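You operate a simulated robot arm through the tools that you are given. There is no shell and no other tool. Be economical: measure what you need, move in short steps, check, and stop when the job is done.

Carry out the task below with a simulated robot arm. There is one attempt and no reset: what you move stays moved.

## Task
Shut and latch the open window, then let its blind down to line 3.
Fine: free the stay to shut it and turn it back to held; the other window and blind stay as they are.

It is judged by the outcome, as a careful person would: the job done as asked, and still so three seconds after it is handed in. It fails if anything else is knocked over, pushed out of place, dropped, spilled or broken.

## Robot
A 7-joint arm with a two-finger parallel gripper, fixed in place. Base frame: the origin is at the foot of the arm, x ahead of it, y to its left, z up. Units: m, degrees, N and s.
It reaches about 0.906 m from its shoulder. Its first joint turns from -115.0 to 115.0 degrees. Payload 3.91 kg.
The tool frame sits at the grasp point between the pads (the TCP): z along the fingers, y along the line on which they close. The tips reach 0.03 m beyond it. The gripper opens to 0.11 m. The fingers are 0.02 m wide and 0.01 m thick; the gripper's body (0.048 by 0.112 m) begins 0.055 m behind the TCP.
Orientation is told as [roll, pitch, yaw] about the base's x, y, z axes, in that order, counted from this pose: with the fingers straight down and closing along the base's y, the tool's x points along the base's -x, its y along +y and its z along -z.

## Interface
- The arm moves only by the tool jog_arm. Its argument "rows" is a list of rows, each an object of numbers (a shift or turn left out is 0, a gripper value left out holds the last): "tx", "ty", "tz": the shift along the base's x, y, z in m; "ax", "ay", "az": the turn, a rotation vector about the base's x, y, z in degrees; "jaw": the gripper command, from -1 (fully open) to 1 (shut), values between in proportion. In form: [{"tx": .., "ty": .., "tz": .., "ax": .., "ay": .., "az": .., "jaw": ..}, ...]. A call has 1 to 10 rows; each row shifts and turns the commanded pose from where the row before left it. Each row takes 0.2 s and may step no farther than 0.05 m and 8.6 degrees from the row before; otherwise, or with a gripper value out of range, the whole call is refused. A pose out of reach is approached as far as the arm can. The call stops where the force on the tool passes 70 N (or 10 N more than at its start, if that is more) or the arm is blocked; 0.2 s more then pass. Each finger travels about 0.108 m/s and halts on what it meets, pressing with about 40 N; the grip force reading is that of the motor and also rises with nothing between the fingers. The clock runs only during rows and for 0.2 s after the last one: add rows that do not move to give the fingers time. The reply holds the time, the measured pose of the TCP, the force on the tool along the base axes, the opening and the grip force, in the units named above and with some noise, with the torque about the TCP (base axes, N m) and any sound that the robot's microphone picked up, and new pictures: "pictures" is both (left out), scene, wrist or none.
- Cameras (640 x 400 px; columns grow to the right, rows downward): "scene" is fixed at [0.3996, 0.5019, 1.7402]; the picture's right is [-0.91, 0.42, 0.00], its down [0.16, 0.33, -0.93] and it looks along [-0.39, -0.84, -0.37] (base axes); focal length 341 px, centre (320, 200). "wrist" rides on the gripper at [0.072, 0.017, -0.103] in the tool frame; the picture's right is [-0.23, 0.97, 0.00], its down [-0.76, -0.18, -0.62] and it looks along [-0.61, -0.14, 0.78] (tool axes); focal length 222 px, centre (320, 200).
- raise_lower(by): slides the trunk up (or, below 0, down) by that many m; the arm rides with it, the base frame stays. It gives what a move gives, with no picture.
- probe_pixels(camera, pixels): for up to 12 pixels [column, row] of the newest picture of that camera ("zoom" is the newest enlarged one), the place [x, y, z] in the base frame of the surface seen there, good to about 0.002 m. No time passes.
- zoom(camera, box): a new picture of the part [left, top, right, bottom] of that camera's present view, enlarged. No time passes.
- finish_job(): hands the job in; it is judged then, once.

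Go step by step. Measure first, check grasps and placings, and put right what went wrong. The budget is 80 turns and 200 pictures, counting those below and the enlarged ones. Unless the task says otherwise, let go and move clear before handing in.

The tools are called after "Call:" as a command line: name --argument value ..., lists and objects as JSON in quotes. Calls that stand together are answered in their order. jog_arm: Moves the arm, as the interface text tells. Its arguments: {"type":"object","properties":{"rows":{"type":"array"},"pictures":{"type":"string","enum":["both","scene","wrist","none"]}},"required":["rows"]} The other tools are called the same way: raise_lower (by) slides the trunk up or down; probe_pixels (camera, pixels) gives the place of the surface under pixels of a picture; zoom (camera, box) takes an enlarged picture of a part of a camera's view; finish_job () hands the job in.

At the start:

```text
clock: 0.0
ee_pos: [0.0407, -0.3958, 1.5664]
ee_rot: [0.0, 0.1, 0.0]
wrist_force: [1.0, 0.0, 0.2]
ft_torque: [0.02, -0.02, 0.02]
grip_width: 0.1101
grip_force: 0.1
trunk travel left (down, up): [-0.9, 0.09]
```

scene: 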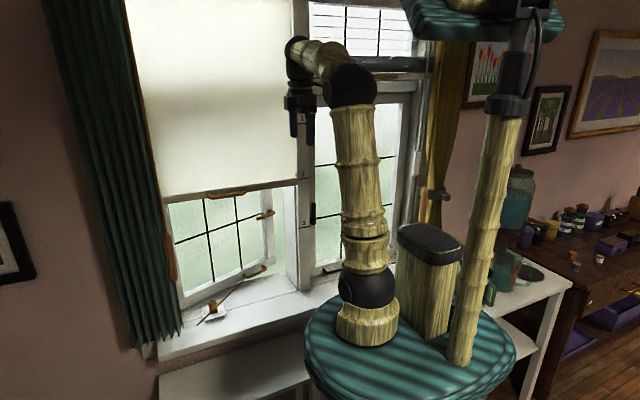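
wrist: 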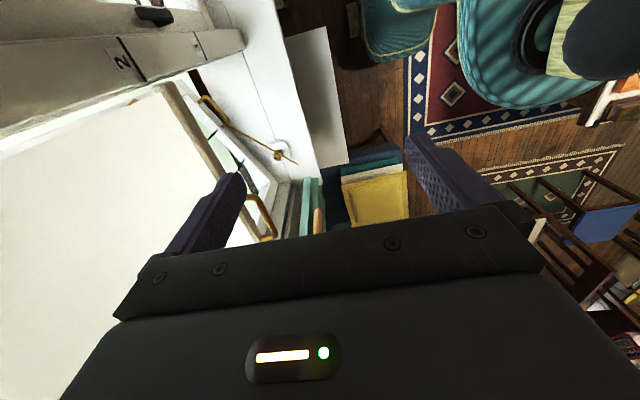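

The scene shows the left window casement (around 220,240) open, with a stay near (215,310) and a blind with a bottom bar at row ~190. I'll zoom in to see the details.

Call:
zoom --camera "scene" --box '[140, 170, 332, 330]'

Call:
zoom --camera "scene" --box '[270, 30, 470, 290]'

Call:
zoom --camera "wrist" --box '[100, 0, 340, 240]'

```text
2.50 times, centred on (236, 250) of scene
```

zoom: 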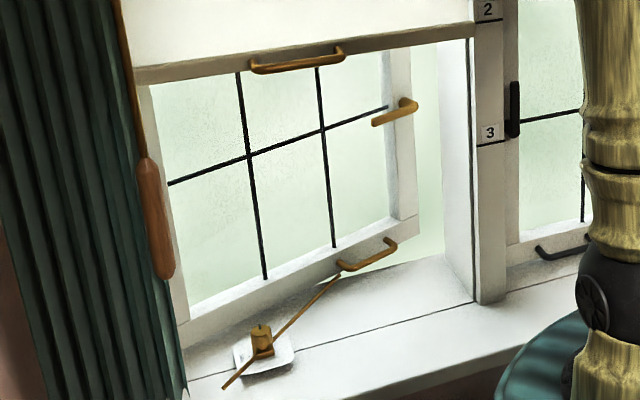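

```text
1.54 times, centred on (370, 160) of scene
```

zoom: 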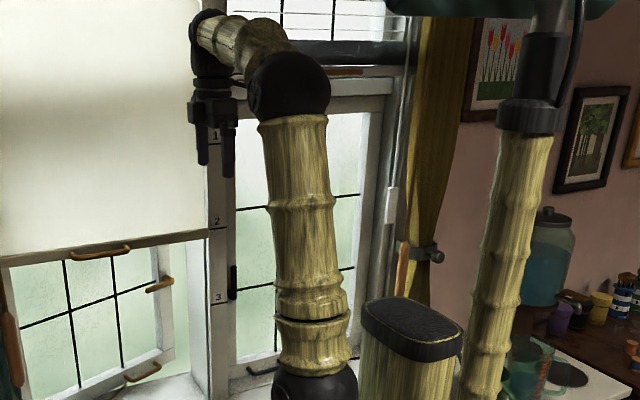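

```text
1.67 times, centred on (220, 120) of wrist
```

zoom: 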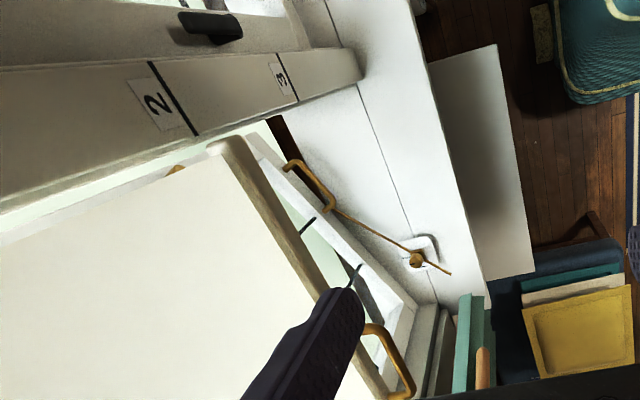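

Now I'll measure key points: the sash, handles, stay and blind bar.

Call:
zoom --camera "scene" --box '[140, 170, 332, 330]'

Call:
probe_pixels --camera "scene" --pixels '[[203, 313], [218, 305], [212, 316], [239, 288], [245, 276], [255, 268], [186, 303], [261, 258], [262, 215], [252, 217], [304, 178], [303, 224]]'

Call:
probe_pixels --camera "scene" --pixels '[[228, 191], [228, 196], [183, 200], [296, 184], [186, 245], [190, 270], [215, 100], [286, 255], [269, 270], [176, 180], [304, 119], [300, 280]]'

```text
2.50 times, centred on (236, 250) of scene
```

zoom: 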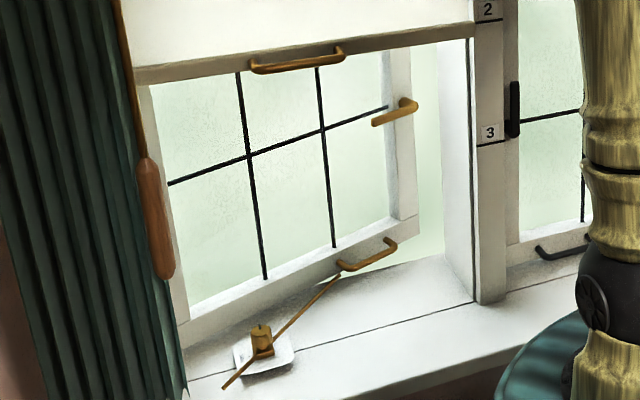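

```text
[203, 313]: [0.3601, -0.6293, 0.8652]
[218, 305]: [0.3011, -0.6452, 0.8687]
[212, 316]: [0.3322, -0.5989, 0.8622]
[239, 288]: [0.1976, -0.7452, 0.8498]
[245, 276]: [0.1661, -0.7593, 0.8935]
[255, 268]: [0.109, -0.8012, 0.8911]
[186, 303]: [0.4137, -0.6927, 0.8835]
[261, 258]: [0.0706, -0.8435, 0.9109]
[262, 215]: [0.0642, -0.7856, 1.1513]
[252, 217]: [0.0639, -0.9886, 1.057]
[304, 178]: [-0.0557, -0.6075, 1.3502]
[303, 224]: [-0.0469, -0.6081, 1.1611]
```

```text
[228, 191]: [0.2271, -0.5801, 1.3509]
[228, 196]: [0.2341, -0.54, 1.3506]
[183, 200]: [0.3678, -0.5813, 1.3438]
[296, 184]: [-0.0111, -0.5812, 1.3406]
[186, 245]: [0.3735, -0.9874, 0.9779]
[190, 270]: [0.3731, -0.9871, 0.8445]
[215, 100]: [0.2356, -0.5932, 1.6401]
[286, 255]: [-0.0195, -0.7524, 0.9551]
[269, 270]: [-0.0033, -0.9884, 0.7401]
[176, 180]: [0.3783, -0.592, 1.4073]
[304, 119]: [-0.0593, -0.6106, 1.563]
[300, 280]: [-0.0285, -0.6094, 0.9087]
```

Call:
zoom --camera "scene" --box '[186, 262, 274, 330]'

Call:
zoom --camera "scene" --box '[150, 170, 210, 320]'

Call:
zoom --camera "scene" --box '[240, 190, 340, 290]'

Call:
zoom --camera "wrist" --box '[200, 80, 320, 200]'

```text
5.88 times, centred on (230, 296) of scene
```

zoom: 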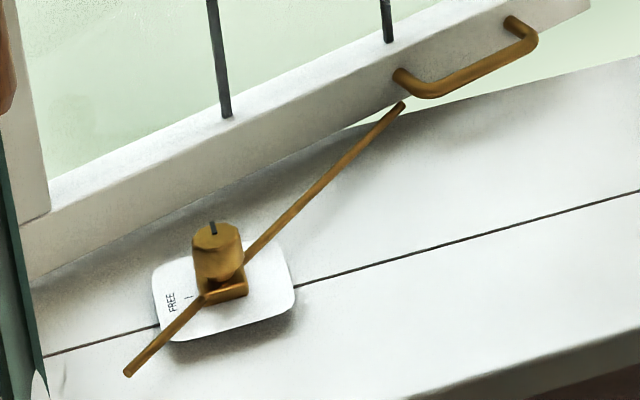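

```text
2.67 times, centred on (180, 245) of scene
```

zoom: 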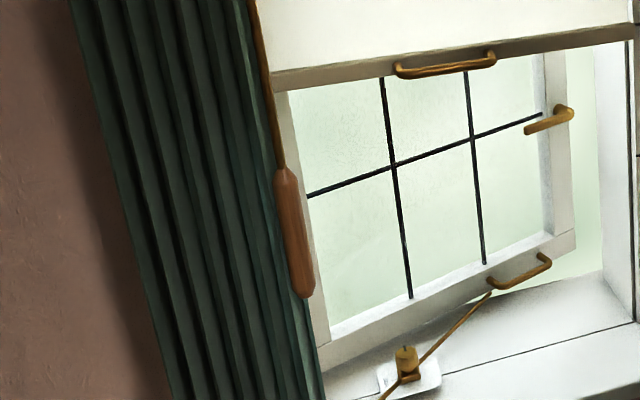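

```text
4.00 times, centred on (290, 240) of scene
```

zoom: 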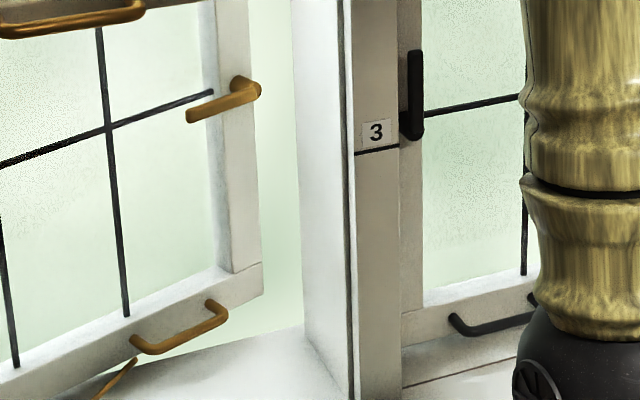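

```text
3.33 times, centred on (260, 140) of wrist
```

zoom: 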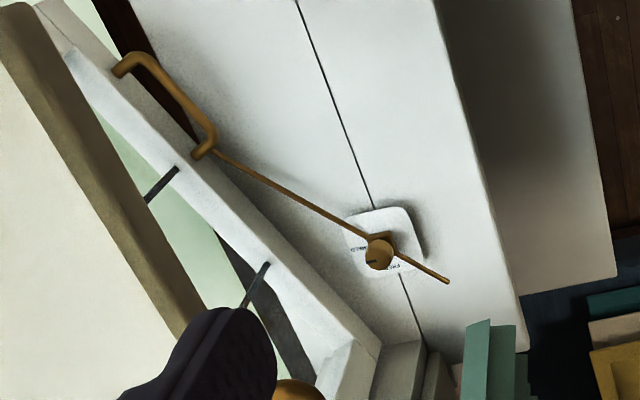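

Call:
probe_pixels --camera "scene" --pixels '[[394, 203], [393, 222], [389, 220], [391, 222], [257, 212], [246, 218], [259, 211], [367, 300], [173, 250], [366, 335], [176, 280], [170, 225]]'

Call:
probe_pixels --camera "wrist" --pixels '[[277, 156], [275, 154], [283, 157], [265, 147], [293, 163], [220, 125], [248, 135], [261, 105], [268, 162]]'

Call:
zoom --camera "wrist" --box '[255, 135, 305, 175]'

Call:
zoom --camera "scene" --box '[200, 292, 240, 322]'

```text
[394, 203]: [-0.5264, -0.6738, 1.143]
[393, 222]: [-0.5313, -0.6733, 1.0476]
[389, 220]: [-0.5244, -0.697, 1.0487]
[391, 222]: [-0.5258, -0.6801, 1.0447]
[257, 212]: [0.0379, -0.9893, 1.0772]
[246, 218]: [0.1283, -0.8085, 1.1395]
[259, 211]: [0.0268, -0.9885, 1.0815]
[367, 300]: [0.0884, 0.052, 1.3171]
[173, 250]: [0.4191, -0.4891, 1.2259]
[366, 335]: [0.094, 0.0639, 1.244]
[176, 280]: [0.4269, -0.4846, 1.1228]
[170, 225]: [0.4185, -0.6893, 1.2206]
```

```text
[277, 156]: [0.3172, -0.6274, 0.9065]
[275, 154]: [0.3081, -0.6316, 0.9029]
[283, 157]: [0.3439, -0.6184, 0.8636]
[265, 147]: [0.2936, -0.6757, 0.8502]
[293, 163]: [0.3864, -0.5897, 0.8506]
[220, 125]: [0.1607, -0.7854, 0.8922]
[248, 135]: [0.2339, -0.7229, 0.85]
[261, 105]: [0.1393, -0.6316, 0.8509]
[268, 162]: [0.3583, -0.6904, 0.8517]
```

```text
10.00 times, centred on (280, 155) of wrist
```

zoom: 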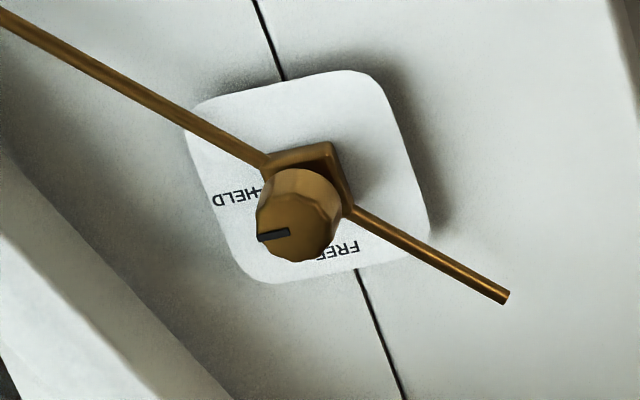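

```text
13.33 times, centred on (220, 307) of scene
```

zoom: 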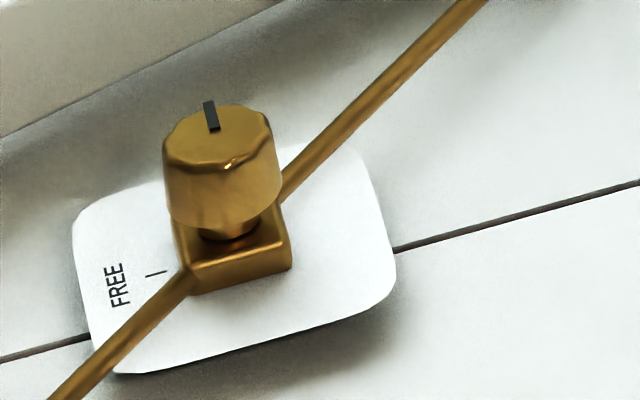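

The stay knob (scene (218,300)) at about (0.315,-0.63, top 0.906) points to HELD (-y); FREE is +x, i.e. a +90° turn. I'll lower the trunk first so the arm works at sill height.

Call:
raise_lower --by -0.4

```text
clock: 3.8
ee_pos: [0.0397, -0.3964, 1.1671]
ee_rot: [0.0, 0.0, 0.0]
wrist_force: [0.1, 0.0, 0.1]
ft_torque: [-0.01, -0.03, -0.02]
grip_width: 0.1102
grip_force: 0.0
trunk travel left (down, up): [-0.5, 0.49]
```

Call:
jog_arm --rows '[{"tx": 0.0275, "tz": -0.017, "az": -8.6}, {"tx": 0.0275, "tz": -0.017, "az": -8.6}, {"tx": 0.0275, "tz": -0.017, "az": -8.6}, {"tx": 0.0275, "tz": -0.017, "az": -8.6}, {"tx": 0.0275, "tz": -0.017, "az": -8.6}, {"tx": 0.0275, "tz": -0.017, "az": -8.6}, {"tx": 0.0275, "tz": -0.017, "az": -8.6}, {"tx": 0.0275, "tz": -0.017, "az": -8.6}, {"tx": 0.0275, "tz": -0.017, "az": -8.6}, {"tx": 0.0275, "tz": -0.017, "az": -8.6}]'

```text
clock: 6.0
ee_pos: [0.3143, -0.3981, 0.996]
ee_rot: [0.0, 0.0, -86.1]
wrist_force: [0.8, 0.3, -0.3]
ft_torque: [-0.01, 0.01, 0.01]
grip_width: 0.1099
grip_force: 0.1
trunk travel left (down, up): [-0.5, 0.49]
```

scene: 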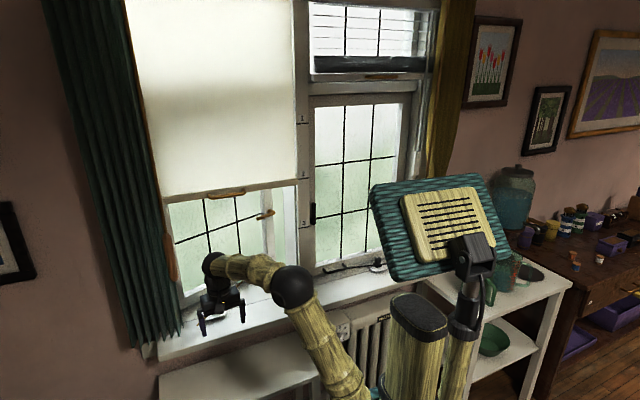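
wrist: 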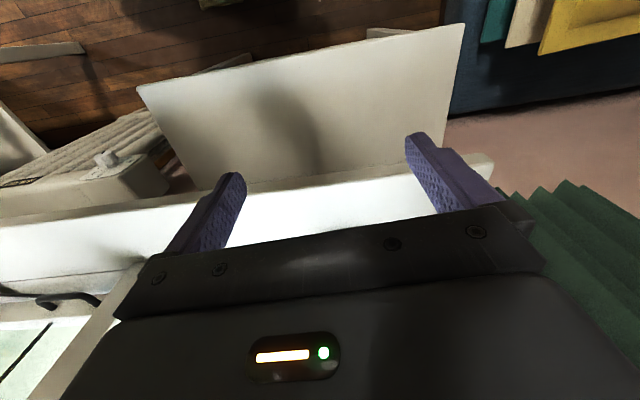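

Call:
jog_arm --rows '[{"ty": -0.045, "jaw": -0.27, "az": -3.9}, {"ty": -0.045}, {"ty": -0.045}, {"ty": -0.045}, {"ty": -0.045}, {"ty": -0.007}]'

Call:
zoom --camera "scene" --box '[170, 220, 290, 330]'

```text
clock: 7.4
ee_pos: [0.3031, -0.6006, 0.9876]
ee_rot: [0.0, 0.2, -90.0]
wrist_force: [1.2, -1.0, -0.9]
ft_torque: [0.04, -0.01, -0.02]
grip_width: 0.0699
grip_force: 0.0
out of reach, approached as far as the arm can: row 5, 6
trunk travel left (down, up): [-0.5, 0.49]
```

scene: 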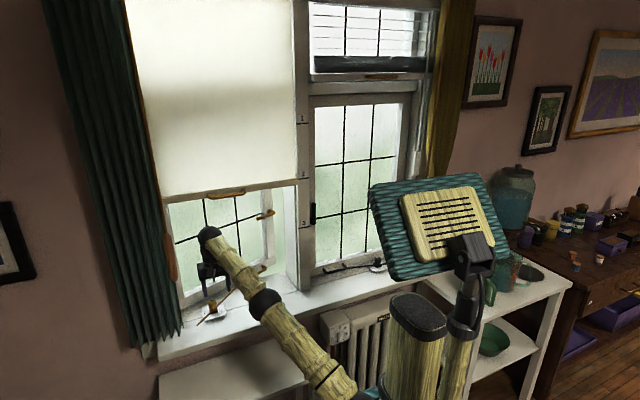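
wrist: 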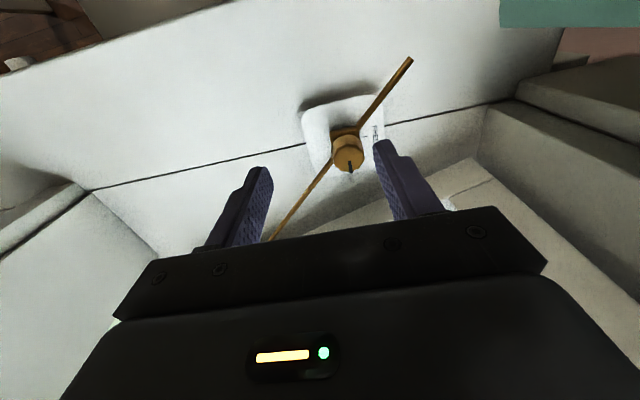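

```text
3.64 times, centred on (230, 275) of scene
```

zoom: 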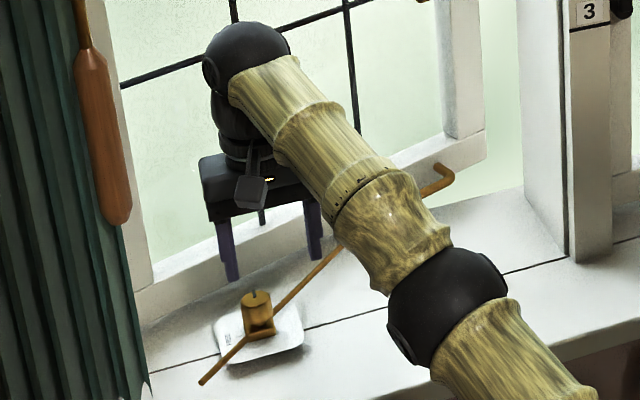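

The arm runs out of reach at y -0.60 because the shoulder is low relative to the wrist. I'll back off, raise the trunk 0.2, and come in again.

Call:
jog_arm --rows '[{"ty": 0.045}, {"ty": 0.045}, {"ty": 0.045}, {"ty": 0.045}, {"ty": 0.045}]' --pictures "none"

Call:
raise_lower --by 0.2

Call:
jog_arm --rows '[{"tz": -0.045}, {"tz": -0.045}, {"tz": -0.045}, {"tz": -0.045}, {"tz": -0.04}]' --pictures "none"

```text
clock: 8.6
ee_pos: [0.3026, -0.5989, 0.9901]
ee_rot: [0.0, 0.0, -89.9]
wrist_force: [-0.1, -0.7, 0.2]
ft_torque: [-0.01, 0.03, 0.02]
grip_width: 0.0702
grip_force: 0.0
out of reach, approached as far as the arm can: row 1, 2, 3, 4, 5
trunk travel left (down, up): [-0.5, 0.49]
```

```text
clock: 10.8
ee_pos: [0.3022, -0.5982, 1.1906]
ee_rot: [-0.1, -0.1, -89.9]
wrist_force: [0.5, 0.1, -0.5]
ft_torque: [-0.01, 0.01, -0.01]
grip_width: 0.07
grip_force: 0.0
trunk travel left (down, up): [-0.7, 0.29]
```

```text
clock: 12.0
ee_pos: [0.3232, -0.6473, 0.9796]
ee_rot: [-0.1, -0.1, -90.0]
wrist_force: [-1.0, -0.1, -0.1]
ft_torque: [-0.03, 0.02, 0.02]
grip_width: 0.0702
grip_force: 0.2
out of reach, approached as far as the arm can: row 1, 2, 3, 4, 5
trunk travel left (down, up): [-0.7, 0.29]
```

The arm did not retract (it stuck at its reach limit) before the trunk rose; I'll check that nothing was touched.

Call:
jog_arm --rows '[{}]'

Call:
zoom --camera "scene" --box '[140, 170, 332, 330]'

```text
clock: 12.4
ee_pos: [0.3225, -0.6463, 0.9802]
ee_rot: [-0.1, 0.1, -89.9]
wrist_force: [-0.9, 0.4, 0.0]
ft_torque: [0.02, 0.01, 0.0]
grip_width: 0.07
grip_force: 0.0
trunk travel left (down, up): [-0.7, 0.29]
```

scene: 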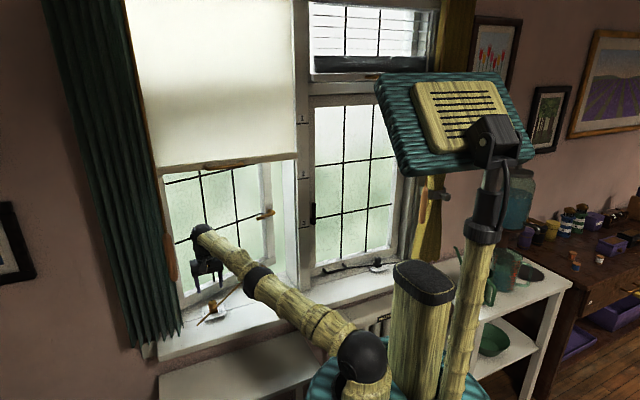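
wrist: 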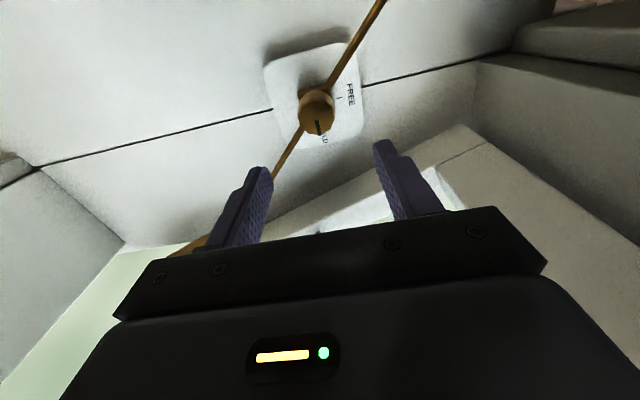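

```text
2.50 times, centred on (236, 250) of scene
```

zoom: 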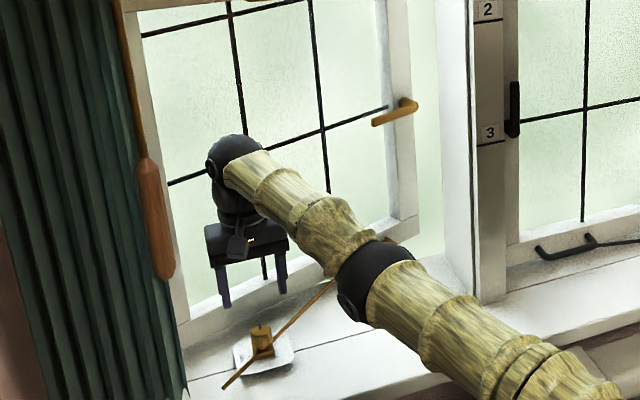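

The wrist pushed the blind's bar up a bit (now at row ~162), still intact, and it will be set later. Now centre over the knob.

Call:
probe_pixels --camera "wrist" --pixels '[[317, 124], [309, 127], [326, 127], [317, 133], [340, 98], [322, 136], [317, 110]]'

Call:
zoom --camera "wrist" --box '[260, 60, 380, 160]'

Call:
zoom --camera "scene" --box '[130, 120, 330, 220]'

```text
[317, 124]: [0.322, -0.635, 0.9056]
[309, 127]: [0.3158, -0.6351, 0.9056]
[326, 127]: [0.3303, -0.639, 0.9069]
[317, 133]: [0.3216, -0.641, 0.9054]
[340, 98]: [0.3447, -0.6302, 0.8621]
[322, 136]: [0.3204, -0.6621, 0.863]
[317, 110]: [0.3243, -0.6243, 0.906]
```

```text
4.00 times, centred on (320, 110) of wrist
```

zoom: 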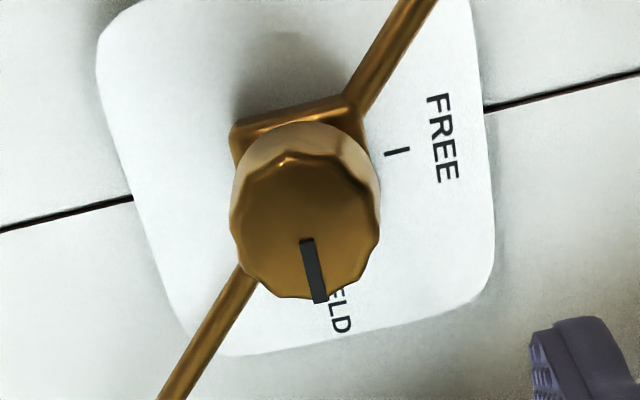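

```text
3.20 times, centred on (230, 170) of scene
```

zoom: 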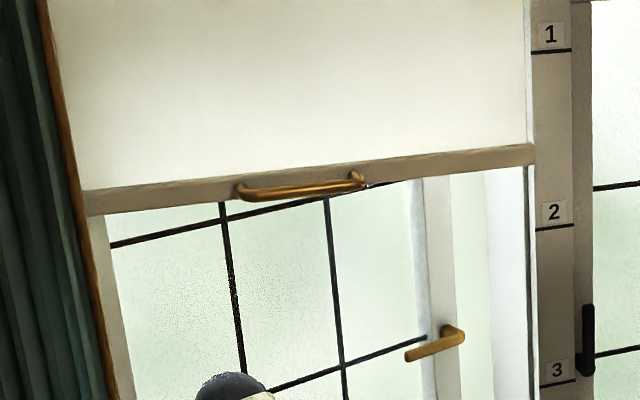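

Call:
jog_arm --rows '[{"tx": -0.001, "ty": 0.017}, {"tz": -0.035}, {"tz": -0.034}, {}]'

Call:
zoom --camera "wrist" --box '[220, 60, 420, 220]'

Call:
zoom --camera "scene" --box '[180, 230, 280, 330]'

```text
clock: 13.4
ee_pos: [0.3264, -0.648, 0.9136]
ee_rot: [0.0, 0.1, -89.9]
wrist_force: [0.3, -0.4, 0.0]
ft_torque: [-0.01, 0.03, 0.0]
grip_width: 0.0699
grip_force: 0.0
out of reach, approached as far as the arm can: row 1, 3
trunk travel left (down, up): [-0.7, 0.29]
```

scene: 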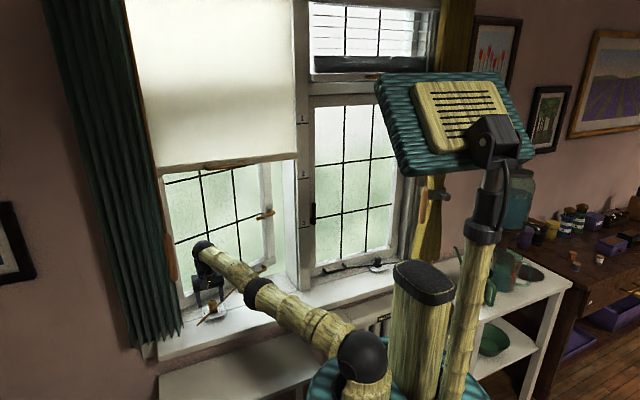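
wrist: 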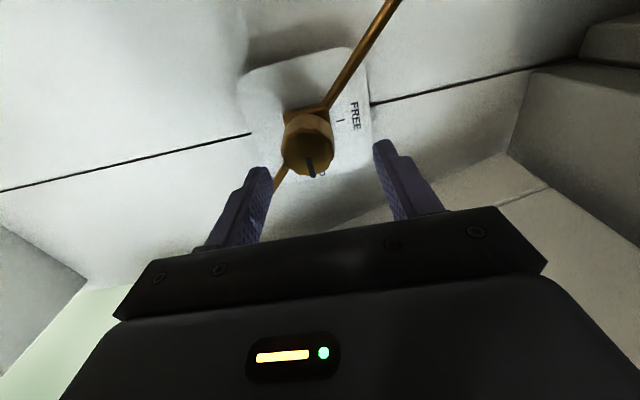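

```text
2.50 times, centred on (320, 140) of wrist
```

zoom: 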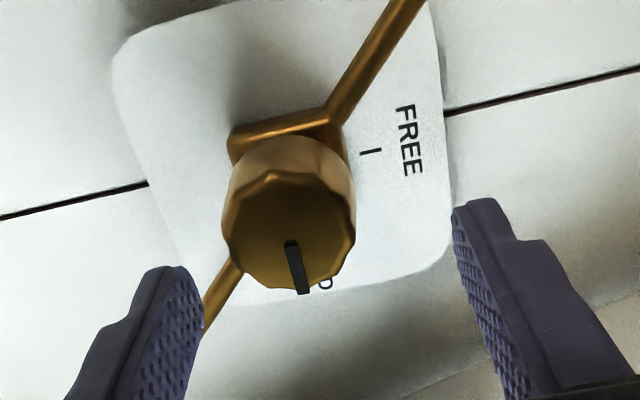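

```text
4.00 times, centred on (230, 280) of scene
```

zoom: 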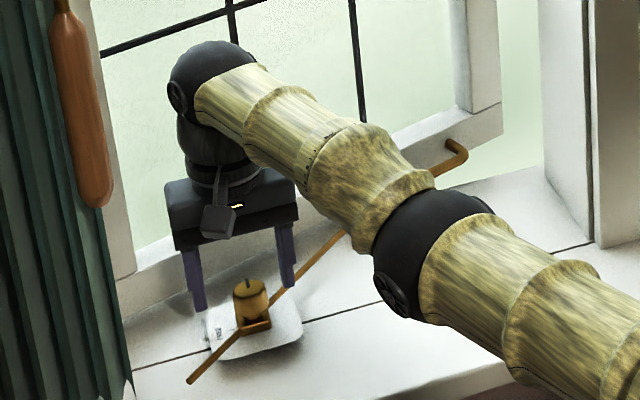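

The arm is at full stretch and sits at y -0.648, 2 cm past the knob. I'll try drawing back with several rows.

Call:
jog_arm --rows '[{"ty": 0.02, "tz": 0.01}, {"ty": 0.02, "tz": 0.01}, {"tx": -0.02, "ty": 0.02}]' --pictures "none"

```text
clock: 14.2
ee_pos: [0.3293, -0.6472, 0.9357]
ee_rot: [-0.1, 0.2, -89.9]
wrist_force: [-0.1, -0.3, 0.7]
ft_torque: [0.0, -0.01, -0.04]
grip_width: 0.0701
grip_force: 0.0
out of reach, approached as far as the arm can: row 1, 2, 3
trunk travel left (down, up): [-0.7, 0.29]
```

Call:
jog_arm --rows '[{"tx": -0.021, "ty": 0.041, "tz": 0.015, "ax": 4}, {"tx": -0.021, "ty": 0.041, "tz": 0.015, "ax": -4}, {"tx": -0.021, "ty": 0.041}]' --pictures "none"

```text
clock: 15.0
ee_pos: [0.3218, -0.6475, 0.9759]
ee_rot: [-0.2, 0.1, -89.9]
wrist_force: [0.0, -0.5, 0.5]
ft_torque: [0.01, 0.03, 0.0]
grip_width: 0.0699
grip_force: 0.1
out of reach, approached as far as the arm can: row 1, 2, 3
trunk travel left (down, up): [-0.7, 0.29]
```

The arm is stuck at a straight-elbow singularity. I'll try a downward-plus-inward step, which should flex the elbow.

Call:
jog_arm --rows '[{"tx": -0.007, "ty": 0.015, "tz": -0.045}, {"tx": -0.007, "ty": 0.015, "tz": 0.045}, {"tx": -0.007, "ty": 0.015, "tz": -0.04}]' --pictures "none"

```text
clock: 15.8
ee_pos: [0.3208, -0.6501, 0.9367]
ee_rot: [-0.1, 0.2, -90.0]
wrist_force: [0.5, -0.2, 0.4]
ft_torque: [-0.04, 0.05, 0.01]
grip_width: 0.07
grip_force: 0.0
out of reach, approached as far as the arm can: row 1, 2, 3
trunk travel left (down, up): [-0.7, 0.29]
```

Call:
jog_arm --rows '[{"tz": 0.04}, {"ax": -7.6, "ay": -3.7}, {"ax": -7.6, "ay": -3.7}, {"ax": -7.6, "ay": -3.7}]' --pictures "none"

```text
clock: 16.7
ee_pos: [0.3416, -0.6993, 0.9803]
ee_rot: [8.5, -15.8, -90.3]
wrist_force: [-14.2, 45.2, 14.8]
ft_torque: [0.64, -0.41, 1.83]
grip_width: 0.0641
grip_force: 0.1
out of reach, approached as far as the arm can: row 2, 3, 4
trunk travel left (down, up): [-0.7, 0.29]
stopped in row 4: the force on the tool passed its limit at 84 N (the readings are from after the stop); the commanded pose is now the measured one
```

Tilting pushed the TCP out against the sash; I'll tilt back at once.

Call:
jog_arm --rows '[{"ax": 7.6, "ay": 3.7}, {"ax": 7.6, "ay": 3.7}, {"ax": 4, "ay": 2}]'

Call:
zoom --camera "scene" --box '[140, 150, 380, 350]'

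```text
clock: 17.5
ee_pos: [0.3273, -0.6325, 0.9723]
ee_rot: [-1.2, 3.2, -89.5]
wrist_force: [0.1, 0.5, 0.1]
ft_torque: [-0.03, -0.01, -0.02]
grip_width: 0.07
grip_force: 0.1
out of reach, approached as far as the arm can: row 1, 2, 3
trunk travel left (down, up): [-0.7, 0.29]
```

scene: 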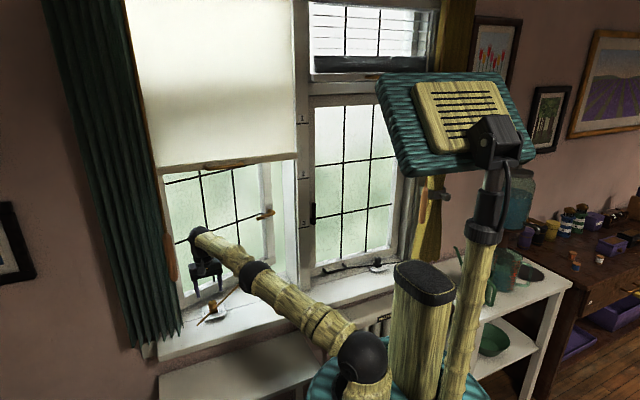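
wrist: 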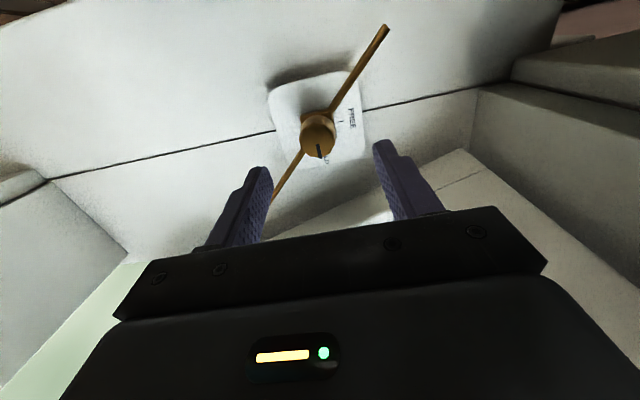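

```text
2.00 times, centred on (260, 250) of scene
```

zoom: 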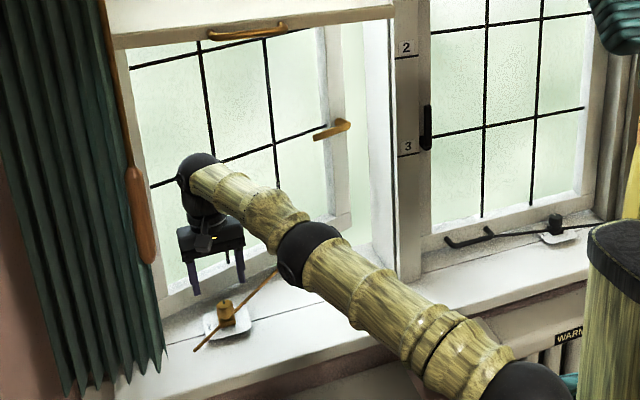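

Call:
jog_arm --rows '[{"tx": -0.011, "ty": 0.022}, {"tx": -0.011, "ty": 0.022}, {"tx": -0.011, "ty": 0.022}, {"tx": -0.011, "ty": 0.022}, {"tx": -0.011, "ty": 0.022}, {"tx": -0.011, "ty": 0.022}, {"tx": -0.011, "ty": 0.022}, {"tx": -0.011, "ty": 0.022}, {"tx": -0.011, "ty": 0.022}, {"tx": -0.011, "ty": 0.022}]' --pictures "none"

```text
clock: 19.7
ee_pos: [0.2161, -0.4154, 0.9724]
ee_rot: [-1.1, 3.3, -89.5]
wrist_force: [0.0, 0.5, -0.2]
ft_torque: [0.01, 0.0, -0.01]
grip_width: 0.0698
grip_force: 0.0
trunk travel left (down, up): [-0.7, 0.29]
```

Retraction works again. Now I'll level the tool and return over the knob without overreaching (target r=0.706, limit 0.727).

Call:
jog_arm --rows '[{"ax": -3.2, "ay": -1.3}, {"tx": 0.021, "ty": -0.0425}, {"tx": 0.021, "ty": -0.0425}, {"tx": 0.021, "ty": -0.0425}, {"tx": 0.021, "ty": -0.0425}]' --pictures "wrist"

```text
clock: 20.9
ee_pos: [0.3039, -0.5864, 0.97]
ee_rot: [0.1, 0.3, -89.5]
wrist_force: [0.9, -0.7, 0.0]
ft_torque: [0.03, 0.01, 0.01]
grip_width: 0.0698
grip_force: 0.1
trunk travel left (down, up): [-0.7, 0.29]
```

wrist: 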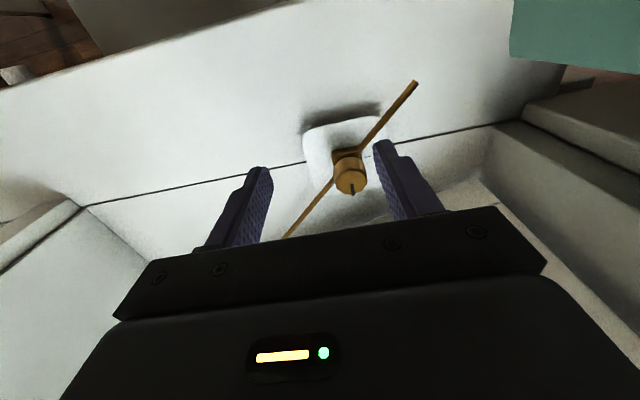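

Call:
jog_arm --rows '[{"tx": 0.009, "ty": -0.021}, {"tx": 0.0086, "ty": -0.0206}, {"tz": -0.03}, {"tz": -0.027}, {}]' --pictures "both"

Call:
zoom --camera "scene" --box '[180, 250, 270, 330]'

Call:
zoom --camera "wrist" --box '[220, 80, 420, 220]'

```text
clock: 22.1
ee_pos: [0.3203, -0.6278, 0.9127]
ee_rot: [0.1, 0.1, -89.4]
wrist_force: [0.9, -0.3, 0.6]
ft_torque: [0.03, 0.01, 0.01]
grip_width: 0.0697
grip_force: 0.0
trunk travel left (down, up): [-0.7, 0.29]
```

scene: 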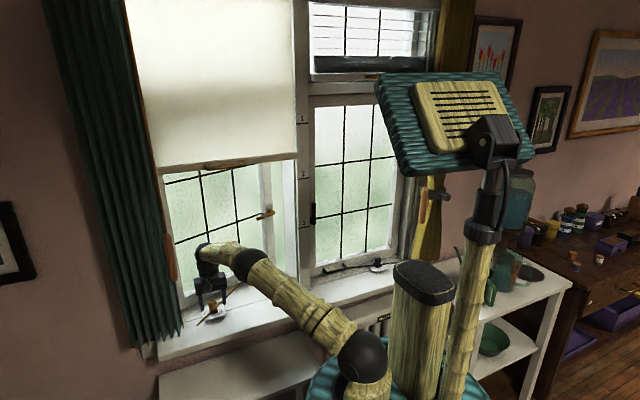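
wrist: 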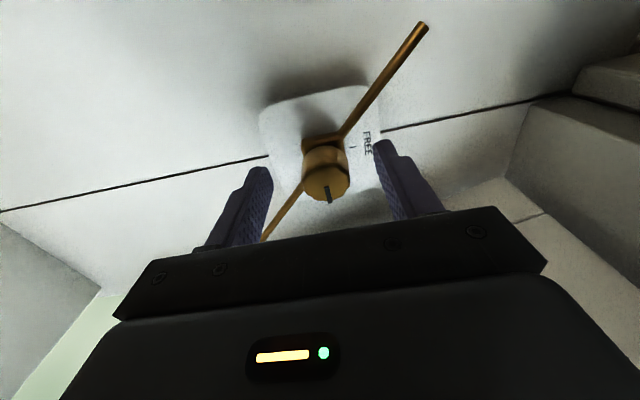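

```text
5.00 times, centred on (225, 290) of scene
```

zoom: 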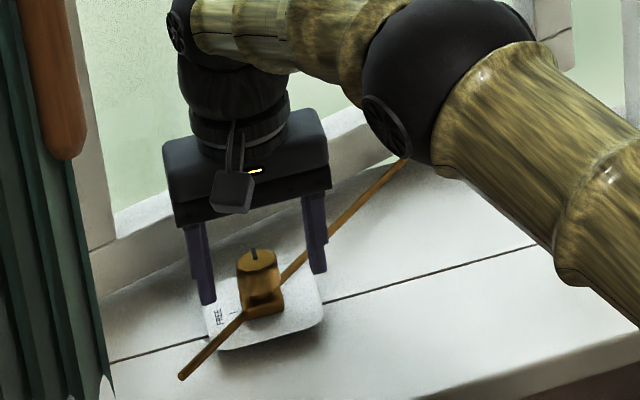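

```text
2.86 times, centred on (320, 150) of wrist
```

zoom: 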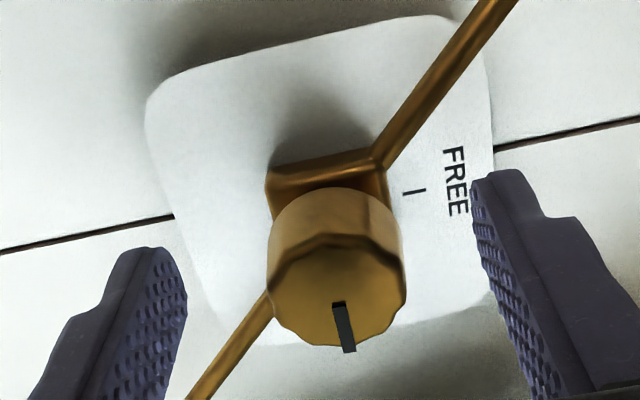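

Aligned on the knob; close the jaws.

Call:
jog_arm --rows '[{"jaw": 1}, {}, {}]' --pictures "wrist"

```text
clock: 22.9
ee_pos: [0.3224, -0.6278, 0.9129]
ee_rot: [0.2, 0.1, -89.4]
wrist_force: [12.1, 0.3, -1.1]
ft_torque: [-0.1, -0.6, 0.02]
grip_width: 0.0315
grip_force: 45.8
trunk travel left (down, up): [-0.7, 0.29]
```

wrist: 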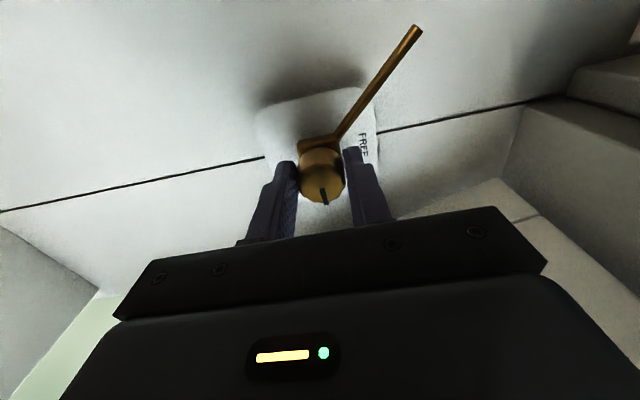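

Gripped (31.5 mm). Turn +90° (CCW) toward FREE.

Call:
jog_arm --rows '[{"tx": 0.002, "az": 8.5}, {"az": 8.5}, {"az": 8.5}, {"az": 8.5}, {"az": 8.5}]' --pictures "wrist"

```text
clock: 24.1
ee_pos: [0.3216, -0.6276, 0.9123]
ee_rot: [0.1, 0.3, -46.8]
wrist_force: [1.7, -4.1, -9.5]
ft_torque: [-0.65, -0.64, 0.01]
grip_width: 0.0314
grip_force: 45.2
trunk travel left (down, up): [-0.7, 0.29]
```

wrist: 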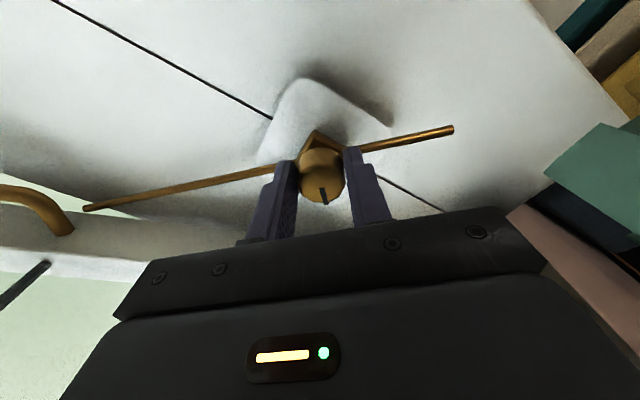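

The knob turns with the grip. Continue the other half.

Call:
jog_arm --rows '[{"az": 8.5}, {"az": 8.5}, {"az": 8.5}, {"az": 8.5}, {"az": 8.5}, {"az": 5}]' --pictures "wrist"

```text
clock: 25.5
ee_pos: [0.3204, -0.631, 0.9125]
ee_rot: [0.1, 0.2, 0.8]
wrist_force: [-0.6, -23.2, -9.3]
ft_torque: [-0.69, 1.19, -0.23]
grip_width: 0.0316
grip_force: 45.5
trunk travel left (down, up): [-0.7, 0.29]
```

wrist: 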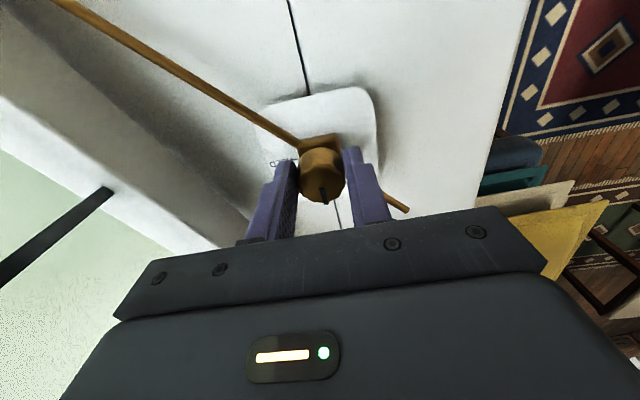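

Call:
jog_arm --rows '[{"jaw": -0.27}, {}, {"tz": 0.045}, {"tz": 0.045}]' --pictures "wrist"

Call:
zoom --camera "wrist" --box '[240, 40, 400, 160]'

```text
clock: 26.5
ee_pos: [0.3207, -0.6256, 1.0064]
ee_rot: [0.2, 0.1, 0.6]
wrist_force: [-0.3, -0.3, 1.1]
ft_torque: [-0.01, 0.02, 0.0]
grip_width: 0.0698
grip_force: 0.0
trunk travel left (down, up): [-0.7, 0.29]
```

wrist: 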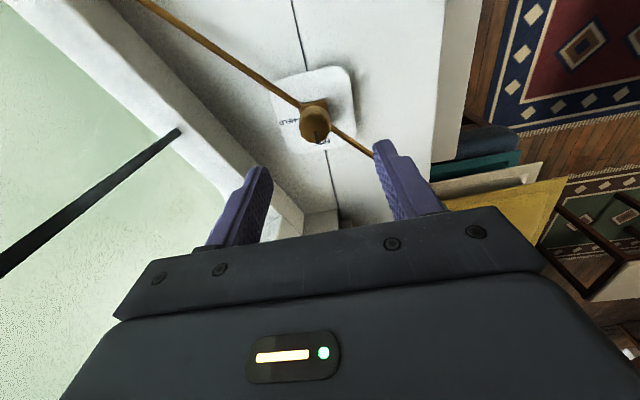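

```text
3.33 times, centred on (320, 100) of wrist
```

zoom: 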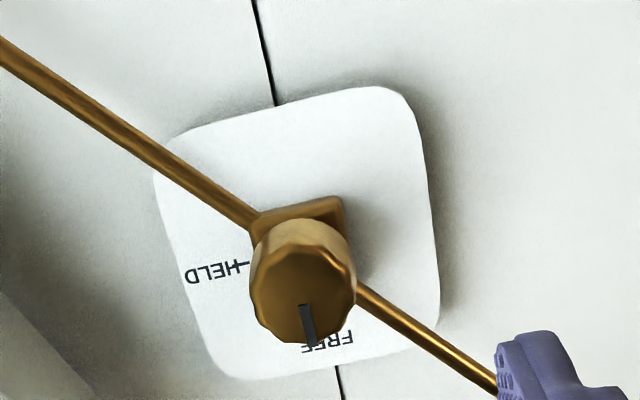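

The knob now points to FREE (zoom (305,325)). Next I'll retreat, yaw and tilt the gripper outward ~42° for the sash pull handle, then look.

Call:
jog_arm --rows '[{"tx": -0.035, "ty": 0.02, "az": 7.3}, {"tx": -0.04, "ty": 0.02, "az": 7.3}, {"tx": -0.04, "ty": 0.01, "az": 7.4}, {"tx": -0.04, "ax": -7.85, "ay": -3.26}, {"tx": -0.04, "ax": -7.85, "ay": -3.26}, {"tx": -0.035, "ax": -7.85, "ay": -3.26}, {"ax": -7.85, "ay": -3.26}, {"ax": -7.85, "ay": -3.26}]'

Call:
zoom --camera "scene" --box '[180, 220, 300, 330]'

```text
clock: 28.3
ee_pos: [0.0922, -0.5756, 1.0055]
ee_rot: [-42.6, 0.1, 22.4]
wrist_force: [0.8, -0.1, 0.6]
ft_torque: [-0.02, 0.04, -0.01]
grip_width: 0.0701
grip_force: 0.1
trunk travel left (down, up): [-0.7, 0.29]
```

scene: 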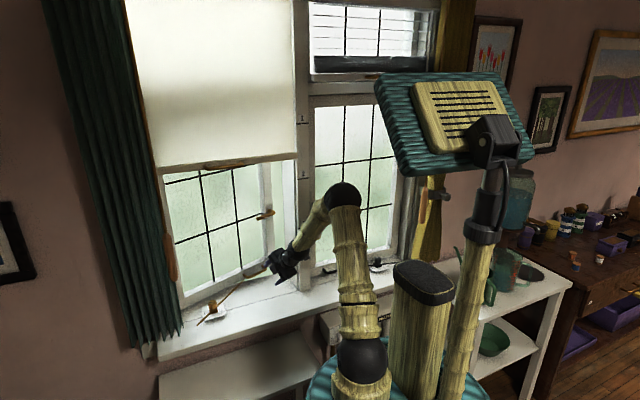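
wrist: 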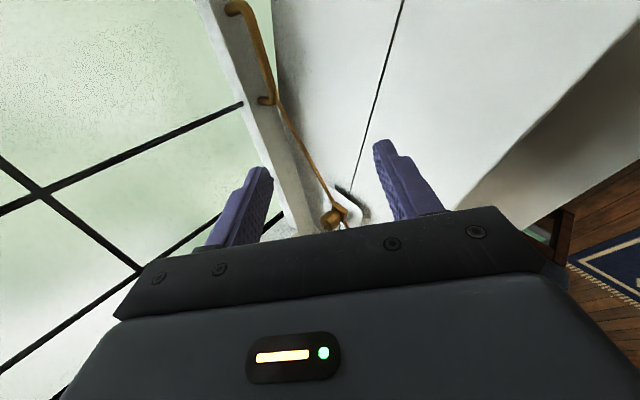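

```text
3.64 times, centred on (240, 275) of scene
```

zoom: 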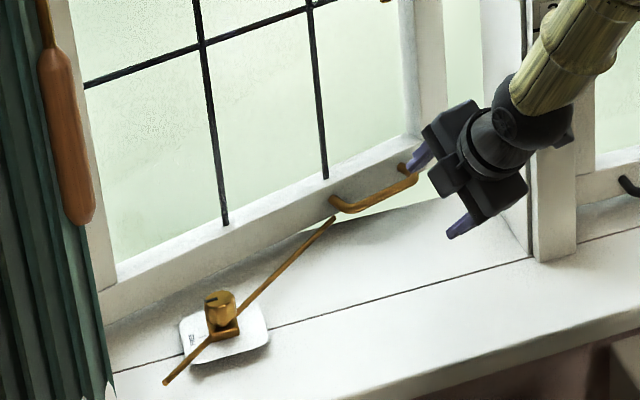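

Call:
zoom --camera "wrist" --box '[200, 0, 320, 120]'

Call:
probe_pixels --camera "wrist" --pixels '[[243, 12], [253, 30], [261, 50], [267, 70], [271, 90], [265, 100], [232, 6], [240, 60], [250, 85], [258, 110], [300, 150]]'

```text
3.33 times, centred on (260, 60) of wrist
```

zoom: 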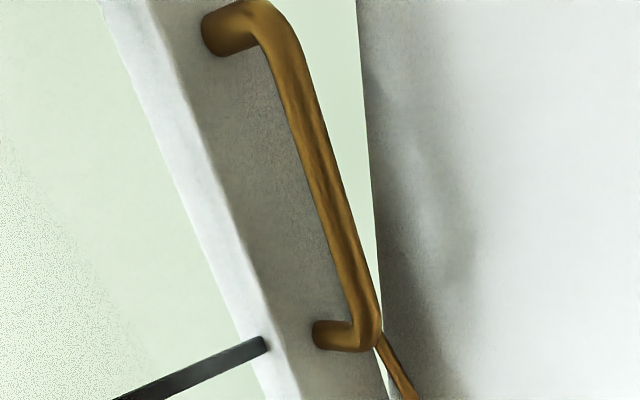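

```text
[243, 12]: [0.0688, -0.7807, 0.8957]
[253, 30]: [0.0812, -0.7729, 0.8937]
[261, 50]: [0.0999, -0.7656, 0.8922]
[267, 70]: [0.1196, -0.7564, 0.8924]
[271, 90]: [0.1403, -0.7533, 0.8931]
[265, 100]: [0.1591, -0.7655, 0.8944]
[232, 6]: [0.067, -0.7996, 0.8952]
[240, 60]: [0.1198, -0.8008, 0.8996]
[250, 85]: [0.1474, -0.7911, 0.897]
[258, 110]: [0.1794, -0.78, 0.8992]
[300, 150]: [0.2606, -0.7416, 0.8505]
```

Call:
jog_arm --rows '[{"ty": -0.037, "tz": -0.0175, "jaw": 0.45}, {"ty": -0.037, "tz": -0.0175}, {"ty": -0.037, "tz": -0.0175}, {"ty": -0.037, "tz": -0.0175}, {}]'

Call:
zoom --camera "wrist" --box '[220, 40, 420, 220]'

Call:
zoom --camera "scene" --box '[220, 230, 300, 310]'

```text
clock: 29.0
ee_pos: [0.0939, -0.6503, 0.9676]
ee_rot: [-41.6, -0.5, 22.0]
wrist_force: [2.3, 15.5, 5.4]
ft_torque: [-0.89, 0.78, -1.98]
grip_width: 0.0304
grip_force: 0.0
trunk travel left (down, up): [-0.7, 0.29]
stopped in row 3: the force on the tool passed its limit at 112 N (the readings are from after the stop); the commanded pose is now the measured one
```

scene: 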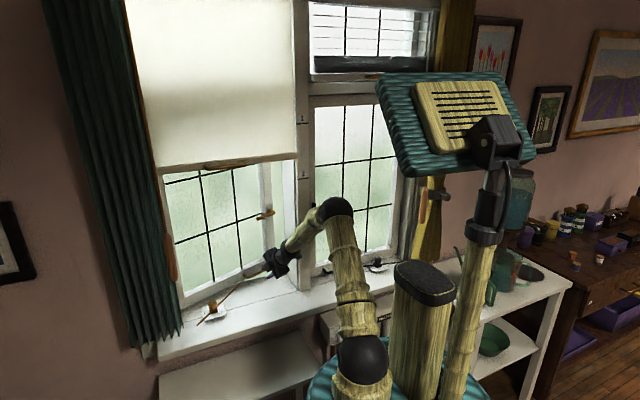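
wrist: 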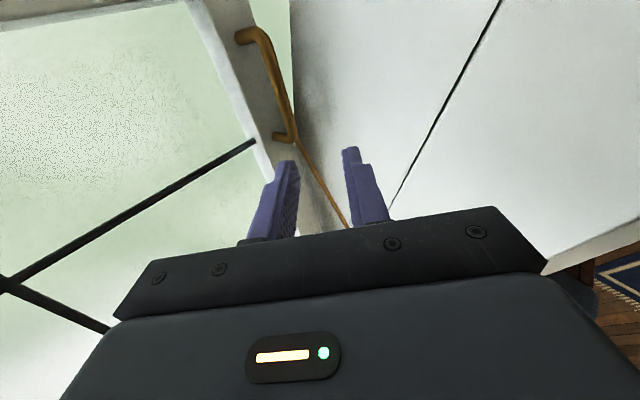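

```text
2.22 times, centred on (320, 130) of wrist
```

zoom: 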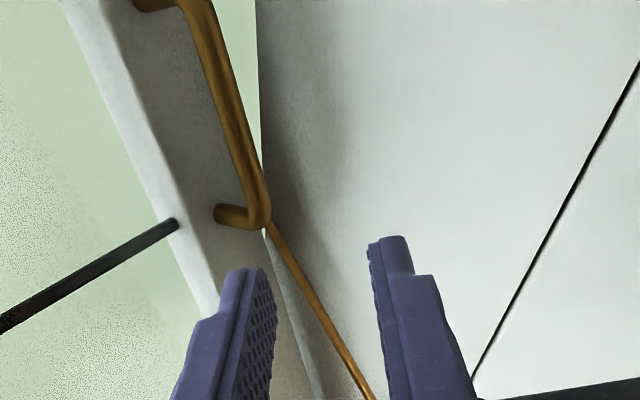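

```text
5.00 times, centred on (260, 270) of scene
```

zoom: 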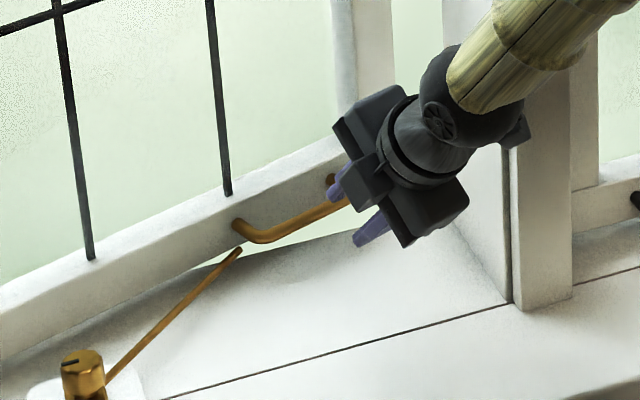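

The camera side of the gripper hit the mullion at x≈-0.02 (yawed pose). I'll back off and use yaw 0 with less tilt (~25°), gripping the handle nearer x=0.12.

Call:
jog_arm --rows '[{"ty": 0.03}, {"ty": 0.03, "tx": 0.01, "az": -7.4}, {"tx": 0.01, "az": -7.4}, {"tx": 0.01, "az": -7.4}, {"ax": 8.3}, {"ax": 8.3}]' --pictures "none"

```text
clock: 30.4
ee_pos: [0.1228, -0.5951, 0.9662]
ee_rot: [-25.1, -0.4, -0.3]
wrist_force: [0.3, 0.0, -0.2]
ft_torque: [0.01, -0.05, -0.02]
grip_width: 0.0304
grip_force: 0.0
trunk travel left (down, up): [-0.7, 0.29]
```

Call:
jog_arm --rows '[{"ty": -0.035, "tx": -0.001, "jaw": 0.345}, {"ty": -0.035}, {"ty": -0.035, "tz": -0.01}, {"ty": -0.028, "tz": -0.011}, {}]'

Call:
zoom --camera "wrist" --box '[220, 60, 420, 220]'

Call:
zoom --camera "scene" --box '[210, 230, 300, 310]'

```text
clock: 31.6
ee_pos: [0.1204, -0.7268, 0.9455]
ee_rot: [-25.3, -0.4, -0.3]
wrist_force: [0.3, -0.1, 0.4]
ft_torque: [0.02, 0.01, -0.02]
grip_width: 0.0364
grip_force: 0.0
trunk travel left (down, up): [-0.7, 0.29]
```

scene: 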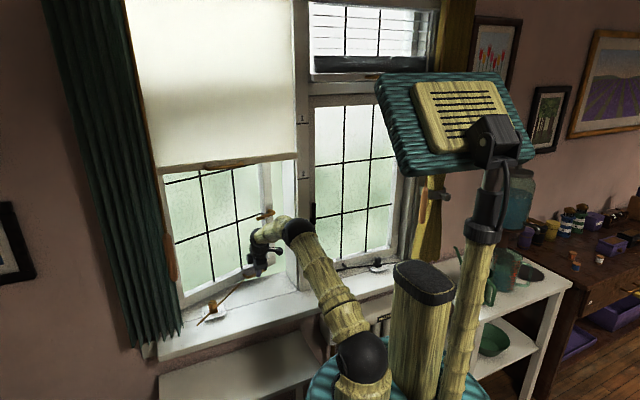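
wrist: 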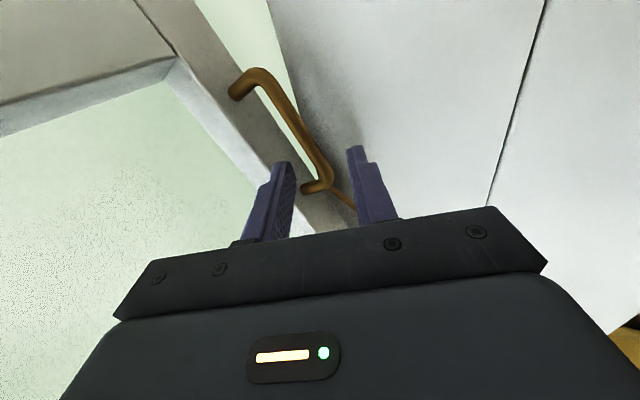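

```text
2.50 times, centred on (320, 140) of wrist
```

zoom: 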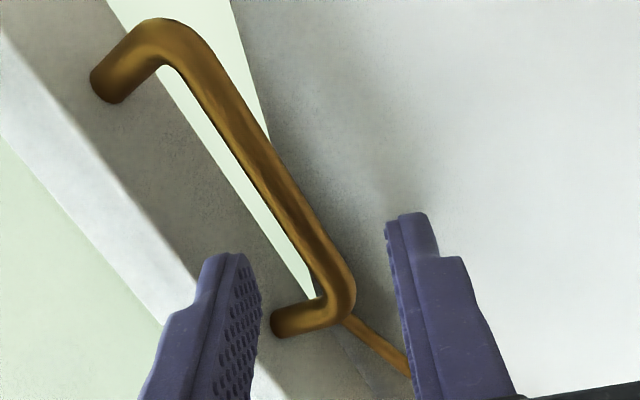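

```text
5.00 times, centred on (255, 270) of scene
```

zoom: 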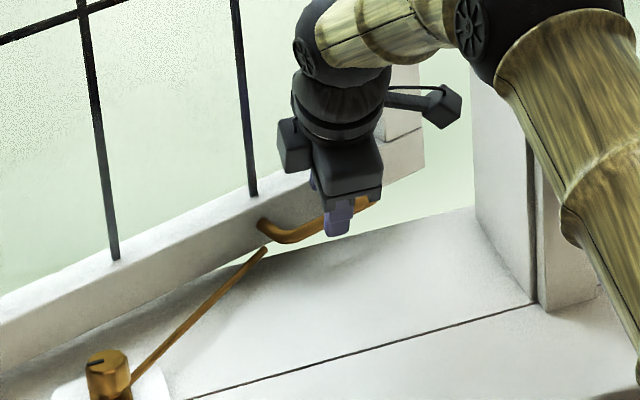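

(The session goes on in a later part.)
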